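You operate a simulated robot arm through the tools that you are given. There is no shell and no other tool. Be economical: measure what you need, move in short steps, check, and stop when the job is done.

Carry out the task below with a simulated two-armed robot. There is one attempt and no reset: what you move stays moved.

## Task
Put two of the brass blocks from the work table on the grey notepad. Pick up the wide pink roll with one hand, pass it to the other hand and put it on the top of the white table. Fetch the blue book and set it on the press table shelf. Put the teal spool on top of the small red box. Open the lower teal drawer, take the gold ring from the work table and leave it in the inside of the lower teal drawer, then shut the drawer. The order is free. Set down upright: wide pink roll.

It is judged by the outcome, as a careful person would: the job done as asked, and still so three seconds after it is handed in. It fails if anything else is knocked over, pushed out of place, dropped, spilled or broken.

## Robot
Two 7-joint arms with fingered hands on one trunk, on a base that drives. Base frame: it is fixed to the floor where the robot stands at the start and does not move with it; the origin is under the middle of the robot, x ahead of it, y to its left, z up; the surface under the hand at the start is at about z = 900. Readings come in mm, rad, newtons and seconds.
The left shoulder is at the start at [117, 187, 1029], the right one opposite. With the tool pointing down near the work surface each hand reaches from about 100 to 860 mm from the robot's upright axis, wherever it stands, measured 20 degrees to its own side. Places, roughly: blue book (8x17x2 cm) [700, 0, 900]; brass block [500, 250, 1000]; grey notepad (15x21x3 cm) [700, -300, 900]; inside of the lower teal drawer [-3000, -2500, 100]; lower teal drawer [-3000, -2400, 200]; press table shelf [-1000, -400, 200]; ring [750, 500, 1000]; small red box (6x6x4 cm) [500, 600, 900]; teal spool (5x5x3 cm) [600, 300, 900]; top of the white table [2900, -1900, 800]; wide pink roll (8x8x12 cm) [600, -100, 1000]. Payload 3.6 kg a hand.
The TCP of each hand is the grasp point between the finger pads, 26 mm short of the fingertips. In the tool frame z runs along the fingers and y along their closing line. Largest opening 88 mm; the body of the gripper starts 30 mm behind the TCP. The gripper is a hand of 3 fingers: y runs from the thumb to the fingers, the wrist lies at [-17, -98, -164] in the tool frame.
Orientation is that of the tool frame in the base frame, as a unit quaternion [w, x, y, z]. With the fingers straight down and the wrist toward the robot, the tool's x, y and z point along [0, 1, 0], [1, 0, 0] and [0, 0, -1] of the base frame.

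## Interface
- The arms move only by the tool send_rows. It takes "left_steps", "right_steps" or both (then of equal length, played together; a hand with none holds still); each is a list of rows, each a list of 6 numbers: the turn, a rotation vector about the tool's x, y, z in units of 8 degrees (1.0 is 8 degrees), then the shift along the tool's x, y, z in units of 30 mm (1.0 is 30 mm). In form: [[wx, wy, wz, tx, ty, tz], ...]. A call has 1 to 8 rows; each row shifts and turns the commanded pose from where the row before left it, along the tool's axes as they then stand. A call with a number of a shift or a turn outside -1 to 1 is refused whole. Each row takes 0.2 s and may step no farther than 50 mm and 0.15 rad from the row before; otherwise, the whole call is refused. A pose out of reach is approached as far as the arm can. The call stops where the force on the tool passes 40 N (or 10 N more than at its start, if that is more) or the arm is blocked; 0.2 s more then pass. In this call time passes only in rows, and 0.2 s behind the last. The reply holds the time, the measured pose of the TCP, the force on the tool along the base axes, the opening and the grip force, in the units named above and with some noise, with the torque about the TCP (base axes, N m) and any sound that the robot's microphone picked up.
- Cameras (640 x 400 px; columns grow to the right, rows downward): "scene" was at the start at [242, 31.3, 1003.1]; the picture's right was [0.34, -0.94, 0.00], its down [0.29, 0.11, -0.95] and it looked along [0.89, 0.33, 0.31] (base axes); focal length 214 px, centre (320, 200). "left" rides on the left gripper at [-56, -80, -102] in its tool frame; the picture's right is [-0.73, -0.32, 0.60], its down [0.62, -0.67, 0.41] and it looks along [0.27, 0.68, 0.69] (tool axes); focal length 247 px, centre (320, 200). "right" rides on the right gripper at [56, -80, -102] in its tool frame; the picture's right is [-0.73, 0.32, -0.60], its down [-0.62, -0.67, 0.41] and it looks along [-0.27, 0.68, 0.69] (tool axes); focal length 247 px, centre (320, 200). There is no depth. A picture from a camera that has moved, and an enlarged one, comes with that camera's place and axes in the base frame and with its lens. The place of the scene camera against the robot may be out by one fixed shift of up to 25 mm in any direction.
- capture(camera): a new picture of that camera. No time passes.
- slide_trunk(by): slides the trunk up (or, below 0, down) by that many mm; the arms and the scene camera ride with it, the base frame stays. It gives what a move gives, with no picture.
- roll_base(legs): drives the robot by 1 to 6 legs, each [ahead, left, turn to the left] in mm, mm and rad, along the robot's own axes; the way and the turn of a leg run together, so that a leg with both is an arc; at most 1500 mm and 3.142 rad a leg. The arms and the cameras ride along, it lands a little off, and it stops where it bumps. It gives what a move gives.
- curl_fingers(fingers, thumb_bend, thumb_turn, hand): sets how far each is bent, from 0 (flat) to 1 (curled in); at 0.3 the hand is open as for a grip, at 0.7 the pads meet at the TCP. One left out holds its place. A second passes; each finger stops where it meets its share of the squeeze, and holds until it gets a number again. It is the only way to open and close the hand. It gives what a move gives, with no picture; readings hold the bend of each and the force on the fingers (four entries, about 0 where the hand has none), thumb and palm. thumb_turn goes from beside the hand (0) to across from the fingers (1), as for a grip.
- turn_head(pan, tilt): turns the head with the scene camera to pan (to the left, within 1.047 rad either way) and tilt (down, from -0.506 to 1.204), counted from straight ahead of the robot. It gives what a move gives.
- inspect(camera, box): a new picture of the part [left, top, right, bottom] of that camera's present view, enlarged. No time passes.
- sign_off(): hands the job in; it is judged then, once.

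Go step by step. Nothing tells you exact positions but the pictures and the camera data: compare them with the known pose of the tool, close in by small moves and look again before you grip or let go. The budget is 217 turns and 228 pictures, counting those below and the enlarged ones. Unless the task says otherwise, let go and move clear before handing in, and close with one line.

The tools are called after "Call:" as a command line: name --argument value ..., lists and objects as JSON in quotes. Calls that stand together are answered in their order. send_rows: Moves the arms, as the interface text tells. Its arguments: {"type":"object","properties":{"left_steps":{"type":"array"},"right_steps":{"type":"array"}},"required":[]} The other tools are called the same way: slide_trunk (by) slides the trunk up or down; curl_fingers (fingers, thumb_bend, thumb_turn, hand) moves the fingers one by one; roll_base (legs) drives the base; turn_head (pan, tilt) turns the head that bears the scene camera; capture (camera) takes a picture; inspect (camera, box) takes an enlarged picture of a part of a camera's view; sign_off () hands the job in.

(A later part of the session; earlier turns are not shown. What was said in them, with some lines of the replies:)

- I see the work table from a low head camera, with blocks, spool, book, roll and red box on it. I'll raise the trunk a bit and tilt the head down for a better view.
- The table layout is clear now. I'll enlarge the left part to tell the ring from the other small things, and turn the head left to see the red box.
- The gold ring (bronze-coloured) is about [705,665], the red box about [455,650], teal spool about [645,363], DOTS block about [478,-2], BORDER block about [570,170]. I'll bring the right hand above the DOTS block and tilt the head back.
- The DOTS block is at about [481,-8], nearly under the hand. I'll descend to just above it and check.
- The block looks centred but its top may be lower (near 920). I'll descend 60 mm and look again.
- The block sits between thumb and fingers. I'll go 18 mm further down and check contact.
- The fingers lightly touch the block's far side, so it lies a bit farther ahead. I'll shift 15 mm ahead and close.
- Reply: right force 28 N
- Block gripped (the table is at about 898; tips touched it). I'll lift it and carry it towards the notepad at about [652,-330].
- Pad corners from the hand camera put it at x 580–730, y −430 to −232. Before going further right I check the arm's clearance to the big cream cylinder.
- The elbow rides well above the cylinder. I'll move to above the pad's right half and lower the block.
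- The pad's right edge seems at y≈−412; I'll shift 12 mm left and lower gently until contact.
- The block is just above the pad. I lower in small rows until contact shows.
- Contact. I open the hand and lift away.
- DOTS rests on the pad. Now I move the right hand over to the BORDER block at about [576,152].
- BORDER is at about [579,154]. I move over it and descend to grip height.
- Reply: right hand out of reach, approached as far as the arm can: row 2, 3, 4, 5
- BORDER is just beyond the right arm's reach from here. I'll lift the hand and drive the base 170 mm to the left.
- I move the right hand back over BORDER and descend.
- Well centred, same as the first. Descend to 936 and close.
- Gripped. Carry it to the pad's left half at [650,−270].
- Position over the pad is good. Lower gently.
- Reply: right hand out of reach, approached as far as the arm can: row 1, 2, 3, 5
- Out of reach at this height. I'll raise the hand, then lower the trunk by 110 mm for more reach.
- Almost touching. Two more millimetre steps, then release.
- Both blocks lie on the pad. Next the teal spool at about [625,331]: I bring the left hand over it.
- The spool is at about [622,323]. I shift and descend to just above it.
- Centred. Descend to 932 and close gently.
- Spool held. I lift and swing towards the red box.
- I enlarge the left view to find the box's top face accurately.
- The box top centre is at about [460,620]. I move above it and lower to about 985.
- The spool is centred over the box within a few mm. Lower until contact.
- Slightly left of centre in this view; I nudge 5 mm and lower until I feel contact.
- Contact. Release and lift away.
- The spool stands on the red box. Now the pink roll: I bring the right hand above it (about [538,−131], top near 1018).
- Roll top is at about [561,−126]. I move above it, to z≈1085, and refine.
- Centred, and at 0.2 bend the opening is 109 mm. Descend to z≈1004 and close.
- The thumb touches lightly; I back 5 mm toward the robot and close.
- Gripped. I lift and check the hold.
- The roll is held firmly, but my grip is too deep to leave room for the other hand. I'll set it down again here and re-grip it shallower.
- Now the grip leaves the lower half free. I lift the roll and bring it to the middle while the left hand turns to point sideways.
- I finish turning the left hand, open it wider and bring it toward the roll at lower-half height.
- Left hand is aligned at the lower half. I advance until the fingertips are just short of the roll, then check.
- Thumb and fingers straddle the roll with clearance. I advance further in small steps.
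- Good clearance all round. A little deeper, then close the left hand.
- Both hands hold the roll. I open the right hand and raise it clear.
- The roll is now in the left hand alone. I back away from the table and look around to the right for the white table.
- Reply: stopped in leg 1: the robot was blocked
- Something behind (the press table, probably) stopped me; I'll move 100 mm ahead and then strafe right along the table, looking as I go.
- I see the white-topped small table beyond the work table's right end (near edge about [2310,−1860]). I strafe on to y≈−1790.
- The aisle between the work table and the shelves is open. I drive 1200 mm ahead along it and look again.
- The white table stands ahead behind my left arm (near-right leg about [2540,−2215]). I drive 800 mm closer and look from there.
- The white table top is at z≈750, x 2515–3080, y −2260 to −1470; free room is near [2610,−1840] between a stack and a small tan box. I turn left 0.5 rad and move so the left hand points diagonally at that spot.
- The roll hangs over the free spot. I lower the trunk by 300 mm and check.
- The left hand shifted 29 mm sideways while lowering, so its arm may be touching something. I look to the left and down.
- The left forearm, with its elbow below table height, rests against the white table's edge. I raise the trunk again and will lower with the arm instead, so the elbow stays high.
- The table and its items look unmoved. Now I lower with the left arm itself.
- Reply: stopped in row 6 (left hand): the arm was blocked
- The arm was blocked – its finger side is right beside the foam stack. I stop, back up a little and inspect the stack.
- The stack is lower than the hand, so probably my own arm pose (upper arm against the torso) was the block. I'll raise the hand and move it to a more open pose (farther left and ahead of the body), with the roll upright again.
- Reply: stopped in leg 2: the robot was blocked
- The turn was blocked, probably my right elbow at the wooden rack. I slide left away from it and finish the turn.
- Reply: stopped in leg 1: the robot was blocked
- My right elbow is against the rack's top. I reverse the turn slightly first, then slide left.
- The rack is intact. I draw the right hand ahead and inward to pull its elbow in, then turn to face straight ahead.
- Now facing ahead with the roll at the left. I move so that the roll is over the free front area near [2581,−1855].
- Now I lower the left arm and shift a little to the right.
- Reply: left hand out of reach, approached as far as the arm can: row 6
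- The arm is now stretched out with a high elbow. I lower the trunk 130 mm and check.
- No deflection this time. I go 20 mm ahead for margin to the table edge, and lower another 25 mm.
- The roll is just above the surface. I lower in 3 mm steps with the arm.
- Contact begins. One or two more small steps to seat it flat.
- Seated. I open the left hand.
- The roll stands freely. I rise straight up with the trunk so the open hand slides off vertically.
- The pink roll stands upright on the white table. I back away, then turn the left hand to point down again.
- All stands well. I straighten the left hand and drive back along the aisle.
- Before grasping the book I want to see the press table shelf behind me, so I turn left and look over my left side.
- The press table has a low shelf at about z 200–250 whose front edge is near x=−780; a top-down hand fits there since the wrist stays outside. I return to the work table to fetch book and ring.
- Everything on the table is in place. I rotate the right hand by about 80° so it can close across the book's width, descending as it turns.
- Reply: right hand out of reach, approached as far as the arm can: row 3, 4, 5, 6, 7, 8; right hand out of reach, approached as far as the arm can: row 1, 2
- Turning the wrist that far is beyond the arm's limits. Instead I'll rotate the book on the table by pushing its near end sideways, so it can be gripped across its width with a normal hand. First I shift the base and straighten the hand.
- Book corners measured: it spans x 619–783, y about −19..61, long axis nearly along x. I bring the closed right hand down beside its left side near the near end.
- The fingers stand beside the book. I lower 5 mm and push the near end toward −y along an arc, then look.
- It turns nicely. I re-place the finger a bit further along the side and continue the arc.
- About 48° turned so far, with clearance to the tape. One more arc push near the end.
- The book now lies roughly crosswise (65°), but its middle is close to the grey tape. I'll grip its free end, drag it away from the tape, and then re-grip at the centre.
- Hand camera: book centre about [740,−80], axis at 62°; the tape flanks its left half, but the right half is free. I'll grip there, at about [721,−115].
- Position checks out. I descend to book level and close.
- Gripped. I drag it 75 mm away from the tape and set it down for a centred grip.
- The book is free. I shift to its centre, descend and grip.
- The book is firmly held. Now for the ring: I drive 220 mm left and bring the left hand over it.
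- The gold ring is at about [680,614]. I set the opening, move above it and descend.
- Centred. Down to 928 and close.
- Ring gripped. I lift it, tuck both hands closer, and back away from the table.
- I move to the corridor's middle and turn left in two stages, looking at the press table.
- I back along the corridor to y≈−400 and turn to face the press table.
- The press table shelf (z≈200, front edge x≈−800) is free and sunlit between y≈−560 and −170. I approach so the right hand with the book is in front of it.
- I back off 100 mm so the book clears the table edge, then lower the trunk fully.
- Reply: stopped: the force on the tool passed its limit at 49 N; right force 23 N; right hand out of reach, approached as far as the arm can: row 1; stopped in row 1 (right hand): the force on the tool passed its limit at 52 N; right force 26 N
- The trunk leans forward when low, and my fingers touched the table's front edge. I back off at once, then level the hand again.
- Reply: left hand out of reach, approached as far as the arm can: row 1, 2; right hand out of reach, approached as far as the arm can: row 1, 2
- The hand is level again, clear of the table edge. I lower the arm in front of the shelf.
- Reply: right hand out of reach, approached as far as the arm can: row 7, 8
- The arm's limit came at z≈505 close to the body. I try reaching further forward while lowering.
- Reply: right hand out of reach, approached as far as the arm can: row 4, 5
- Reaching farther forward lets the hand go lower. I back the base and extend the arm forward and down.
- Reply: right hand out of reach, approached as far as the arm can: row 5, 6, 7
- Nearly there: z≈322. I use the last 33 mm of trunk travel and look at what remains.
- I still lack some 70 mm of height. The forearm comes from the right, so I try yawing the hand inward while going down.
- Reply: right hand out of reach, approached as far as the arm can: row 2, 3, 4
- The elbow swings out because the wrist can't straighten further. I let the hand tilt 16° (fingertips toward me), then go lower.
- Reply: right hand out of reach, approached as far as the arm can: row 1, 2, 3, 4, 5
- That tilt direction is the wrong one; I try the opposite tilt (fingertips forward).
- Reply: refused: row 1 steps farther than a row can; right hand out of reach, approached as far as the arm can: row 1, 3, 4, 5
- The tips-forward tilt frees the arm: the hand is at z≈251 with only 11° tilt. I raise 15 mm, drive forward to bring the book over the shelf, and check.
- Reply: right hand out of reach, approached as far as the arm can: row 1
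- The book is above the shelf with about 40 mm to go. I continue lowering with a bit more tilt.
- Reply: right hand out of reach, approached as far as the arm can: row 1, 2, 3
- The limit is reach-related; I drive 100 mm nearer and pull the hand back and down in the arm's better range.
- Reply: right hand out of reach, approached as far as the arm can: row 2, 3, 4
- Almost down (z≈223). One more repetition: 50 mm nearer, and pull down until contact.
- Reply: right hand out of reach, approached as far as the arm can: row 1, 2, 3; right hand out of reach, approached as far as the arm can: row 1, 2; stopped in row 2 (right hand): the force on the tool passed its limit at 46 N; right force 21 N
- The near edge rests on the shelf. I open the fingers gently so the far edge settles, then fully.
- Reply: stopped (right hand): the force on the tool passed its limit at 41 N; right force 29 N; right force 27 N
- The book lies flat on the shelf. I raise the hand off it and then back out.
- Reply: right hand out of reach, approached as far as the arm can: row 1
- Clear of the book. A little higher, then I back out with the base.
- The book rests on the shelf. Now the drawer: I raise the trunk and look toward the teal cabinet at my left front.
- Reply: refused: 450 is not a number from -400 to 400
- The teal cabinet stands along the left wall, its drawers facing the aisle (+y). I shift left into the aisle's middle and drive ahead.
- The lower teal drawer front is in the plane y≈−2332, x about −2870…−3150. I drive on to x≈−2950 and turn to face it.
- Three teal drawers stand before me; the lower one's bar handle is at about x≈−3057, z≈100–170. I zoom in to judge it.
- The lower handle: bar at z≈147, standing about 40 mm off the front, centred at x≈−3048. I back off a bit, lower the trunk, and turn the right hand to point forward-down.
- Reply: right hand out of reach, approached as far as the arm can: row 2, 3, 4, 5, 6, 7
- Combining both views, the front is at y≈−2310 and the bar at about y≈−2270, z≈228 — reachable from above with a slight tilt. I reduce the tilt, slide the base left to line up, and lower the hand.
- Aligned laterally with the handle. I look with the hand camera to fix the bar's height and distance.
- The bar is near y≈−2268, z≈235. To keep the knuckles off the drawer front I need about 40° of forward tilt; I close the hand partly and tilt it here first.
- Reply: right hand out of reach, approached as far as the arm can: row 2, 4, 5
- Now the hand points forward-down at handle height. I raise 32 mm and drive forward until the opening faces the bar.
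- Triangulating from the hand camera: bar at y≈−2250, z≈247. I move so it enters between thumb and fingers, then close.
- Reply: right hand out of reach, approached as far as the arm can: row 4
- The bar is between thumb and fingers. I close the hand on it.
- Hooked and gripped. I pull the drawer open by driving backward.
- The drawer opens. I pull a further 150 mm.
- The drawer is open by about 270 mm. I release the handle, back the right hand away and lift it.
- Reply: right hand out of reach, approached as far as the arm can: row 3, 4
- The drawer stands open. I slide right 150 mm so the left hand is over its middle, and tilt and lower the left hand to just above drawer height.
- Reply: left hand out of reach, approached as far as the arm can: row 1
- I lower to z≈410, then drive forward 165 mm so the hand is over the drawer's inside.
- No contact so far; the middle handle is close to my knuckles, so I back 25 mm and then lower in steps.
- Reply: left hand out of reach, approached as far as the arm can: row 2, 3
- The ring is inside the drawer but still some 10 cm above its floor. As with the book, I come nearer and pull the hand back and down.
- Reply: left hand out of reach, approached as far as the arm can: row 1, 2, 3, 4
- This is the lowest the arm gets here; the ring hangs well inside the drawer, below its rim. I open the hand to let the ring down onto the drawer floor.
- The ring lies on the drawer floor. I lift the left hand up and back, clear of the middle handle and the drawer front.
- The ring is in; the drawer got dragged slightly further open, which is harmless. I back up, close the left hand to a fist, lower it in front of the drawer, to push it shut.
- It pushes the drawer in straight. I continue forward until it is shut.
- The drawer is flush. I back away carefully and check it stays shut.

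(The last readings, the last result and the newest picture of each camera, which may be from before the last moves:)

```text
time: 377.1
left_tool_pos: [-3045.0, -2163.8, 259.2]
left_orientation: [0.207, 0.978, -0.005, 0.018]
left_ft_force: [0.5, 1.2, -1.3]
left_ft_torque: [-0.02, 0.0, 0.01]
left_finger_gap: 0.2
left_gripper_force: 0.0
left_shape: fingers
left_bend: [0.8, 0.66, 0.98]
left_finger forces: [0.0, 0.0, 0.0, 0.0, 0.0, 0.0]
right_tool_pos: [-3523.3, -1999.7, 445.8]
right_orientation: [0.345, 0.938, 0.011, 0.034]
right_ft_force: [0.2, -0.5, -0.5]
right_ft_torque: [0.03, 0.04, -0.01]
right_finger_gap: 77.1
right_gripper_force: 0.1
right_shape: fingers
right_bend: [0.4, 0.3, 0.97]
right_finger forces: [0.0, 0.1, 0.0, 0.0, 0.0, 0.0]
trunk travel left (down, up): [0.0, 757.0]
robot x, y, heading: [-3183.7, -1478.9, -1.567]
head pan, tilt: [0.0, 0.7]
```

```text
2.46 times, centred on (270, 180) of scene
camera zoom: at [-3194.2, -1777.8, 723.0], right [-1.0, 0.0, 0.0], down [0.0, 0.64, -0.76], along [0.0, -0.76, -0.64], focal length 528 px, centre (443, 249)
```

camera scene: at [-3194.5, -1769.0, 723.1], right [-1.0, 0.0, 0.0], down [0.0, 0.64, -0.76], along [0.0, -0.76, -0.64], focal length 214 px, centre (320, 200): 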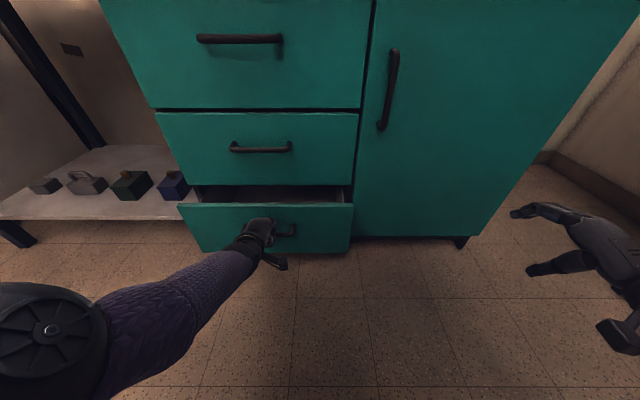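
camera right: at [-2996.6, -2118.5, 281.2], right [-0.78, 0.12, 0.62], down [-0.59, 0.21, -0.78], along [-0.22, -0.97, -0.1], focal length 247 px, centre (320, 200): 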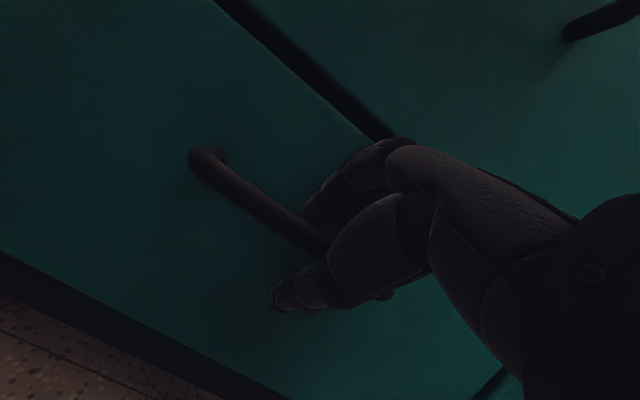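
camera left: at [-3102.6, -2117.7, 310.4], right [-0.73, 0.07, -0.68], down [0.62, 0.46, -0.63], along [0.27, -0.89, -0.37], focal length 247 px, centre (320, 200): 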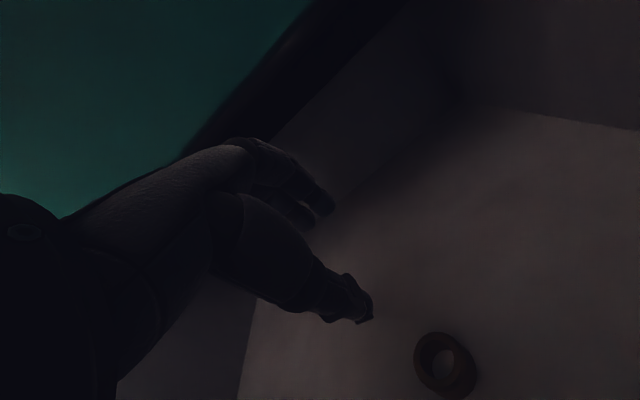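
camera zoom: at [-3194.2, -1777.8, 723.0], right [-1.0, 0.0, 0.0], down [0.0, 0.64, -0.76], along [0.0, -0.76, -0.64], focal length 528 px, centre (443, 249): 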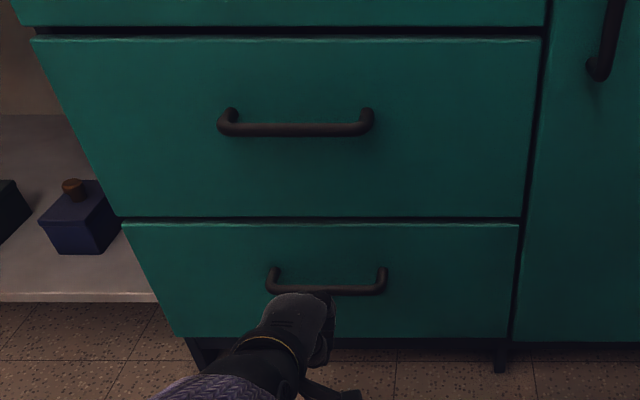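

The lower drawer is shut with the ring inside. I back clear and take a last look before handing in.

Call:
roll_base --legs '[[-250, 0, 0]]'

Call:
capture --camera "scene"

```text
time: 378.9
left_tool_pos: [-3044.9, -1916.6, 259.3]
left_orientation: [0.205, 0.979, -0.005, 0.018]
left_ft_force: [1.0, -0.4, -0.3]
left_ft_torque: [-0.02, 0.01, 0.03]
left_finger_gap: 0.3
left_gripper_force: 0.0
left_shape: fingers
left_bend: [0.8, 0.66, 0.98]
left_finger forces: [0.0, 0.0, 0.1, 0.0, 0.0, 0.0]
right_tool_pos: [-3523.9, -1752.0, 446.1]
right_orientation: [0.347, 0.937, 0.01, 0.034]
right_ft_force: [0.7, 0.0, 0.4]
right_ft_torque: [0.0, 0.03, 0.0]
right_finger_gap: 77.4
right_gripper_force: 0.0
right_shape: fingers
right_bend: [0.4, 0.3, 0.97]
right_finger forces: [0.0, 0.1, 0.0, 0.0, 0.0, 0.0]
trunk travel left (down, up): [0.0, 757.0]
robot x, y, heading: [-3185.1, -1231.0, -1.573]
head pan, tilt: [0.0, 0.7]
```

```text
31 pictures are left
camera scene: at [-3194.5, -1530.3, 723.0], right [-1.0, 0.0, 0.0], down [0.0, 0.64, -0.76], along [0.0, -0.76, -0.64], focal length 214 px, centre (320, 200)
```

scene: 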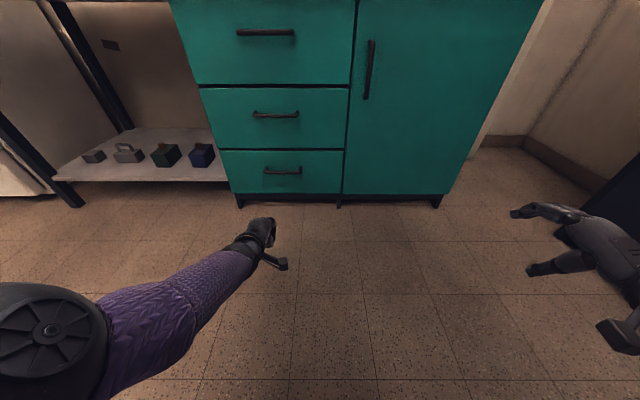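

The drawer is shut and both hands are empty and clear, so I hand the job in.

Call:
sign_off

```text
The job is handed in.
```

I finished all five tasks and handed the job in: two brass blocks on the notepad, pink roll passed between hands and upright on the white table, blue book on the press shelf, teal spool on the red box, gold ring in the shut lower drawer; the ring fell about 10 cm to the drawer floor, and I bumped the press table and the wooden rack and touched things at the white table without seeing anything displaced.
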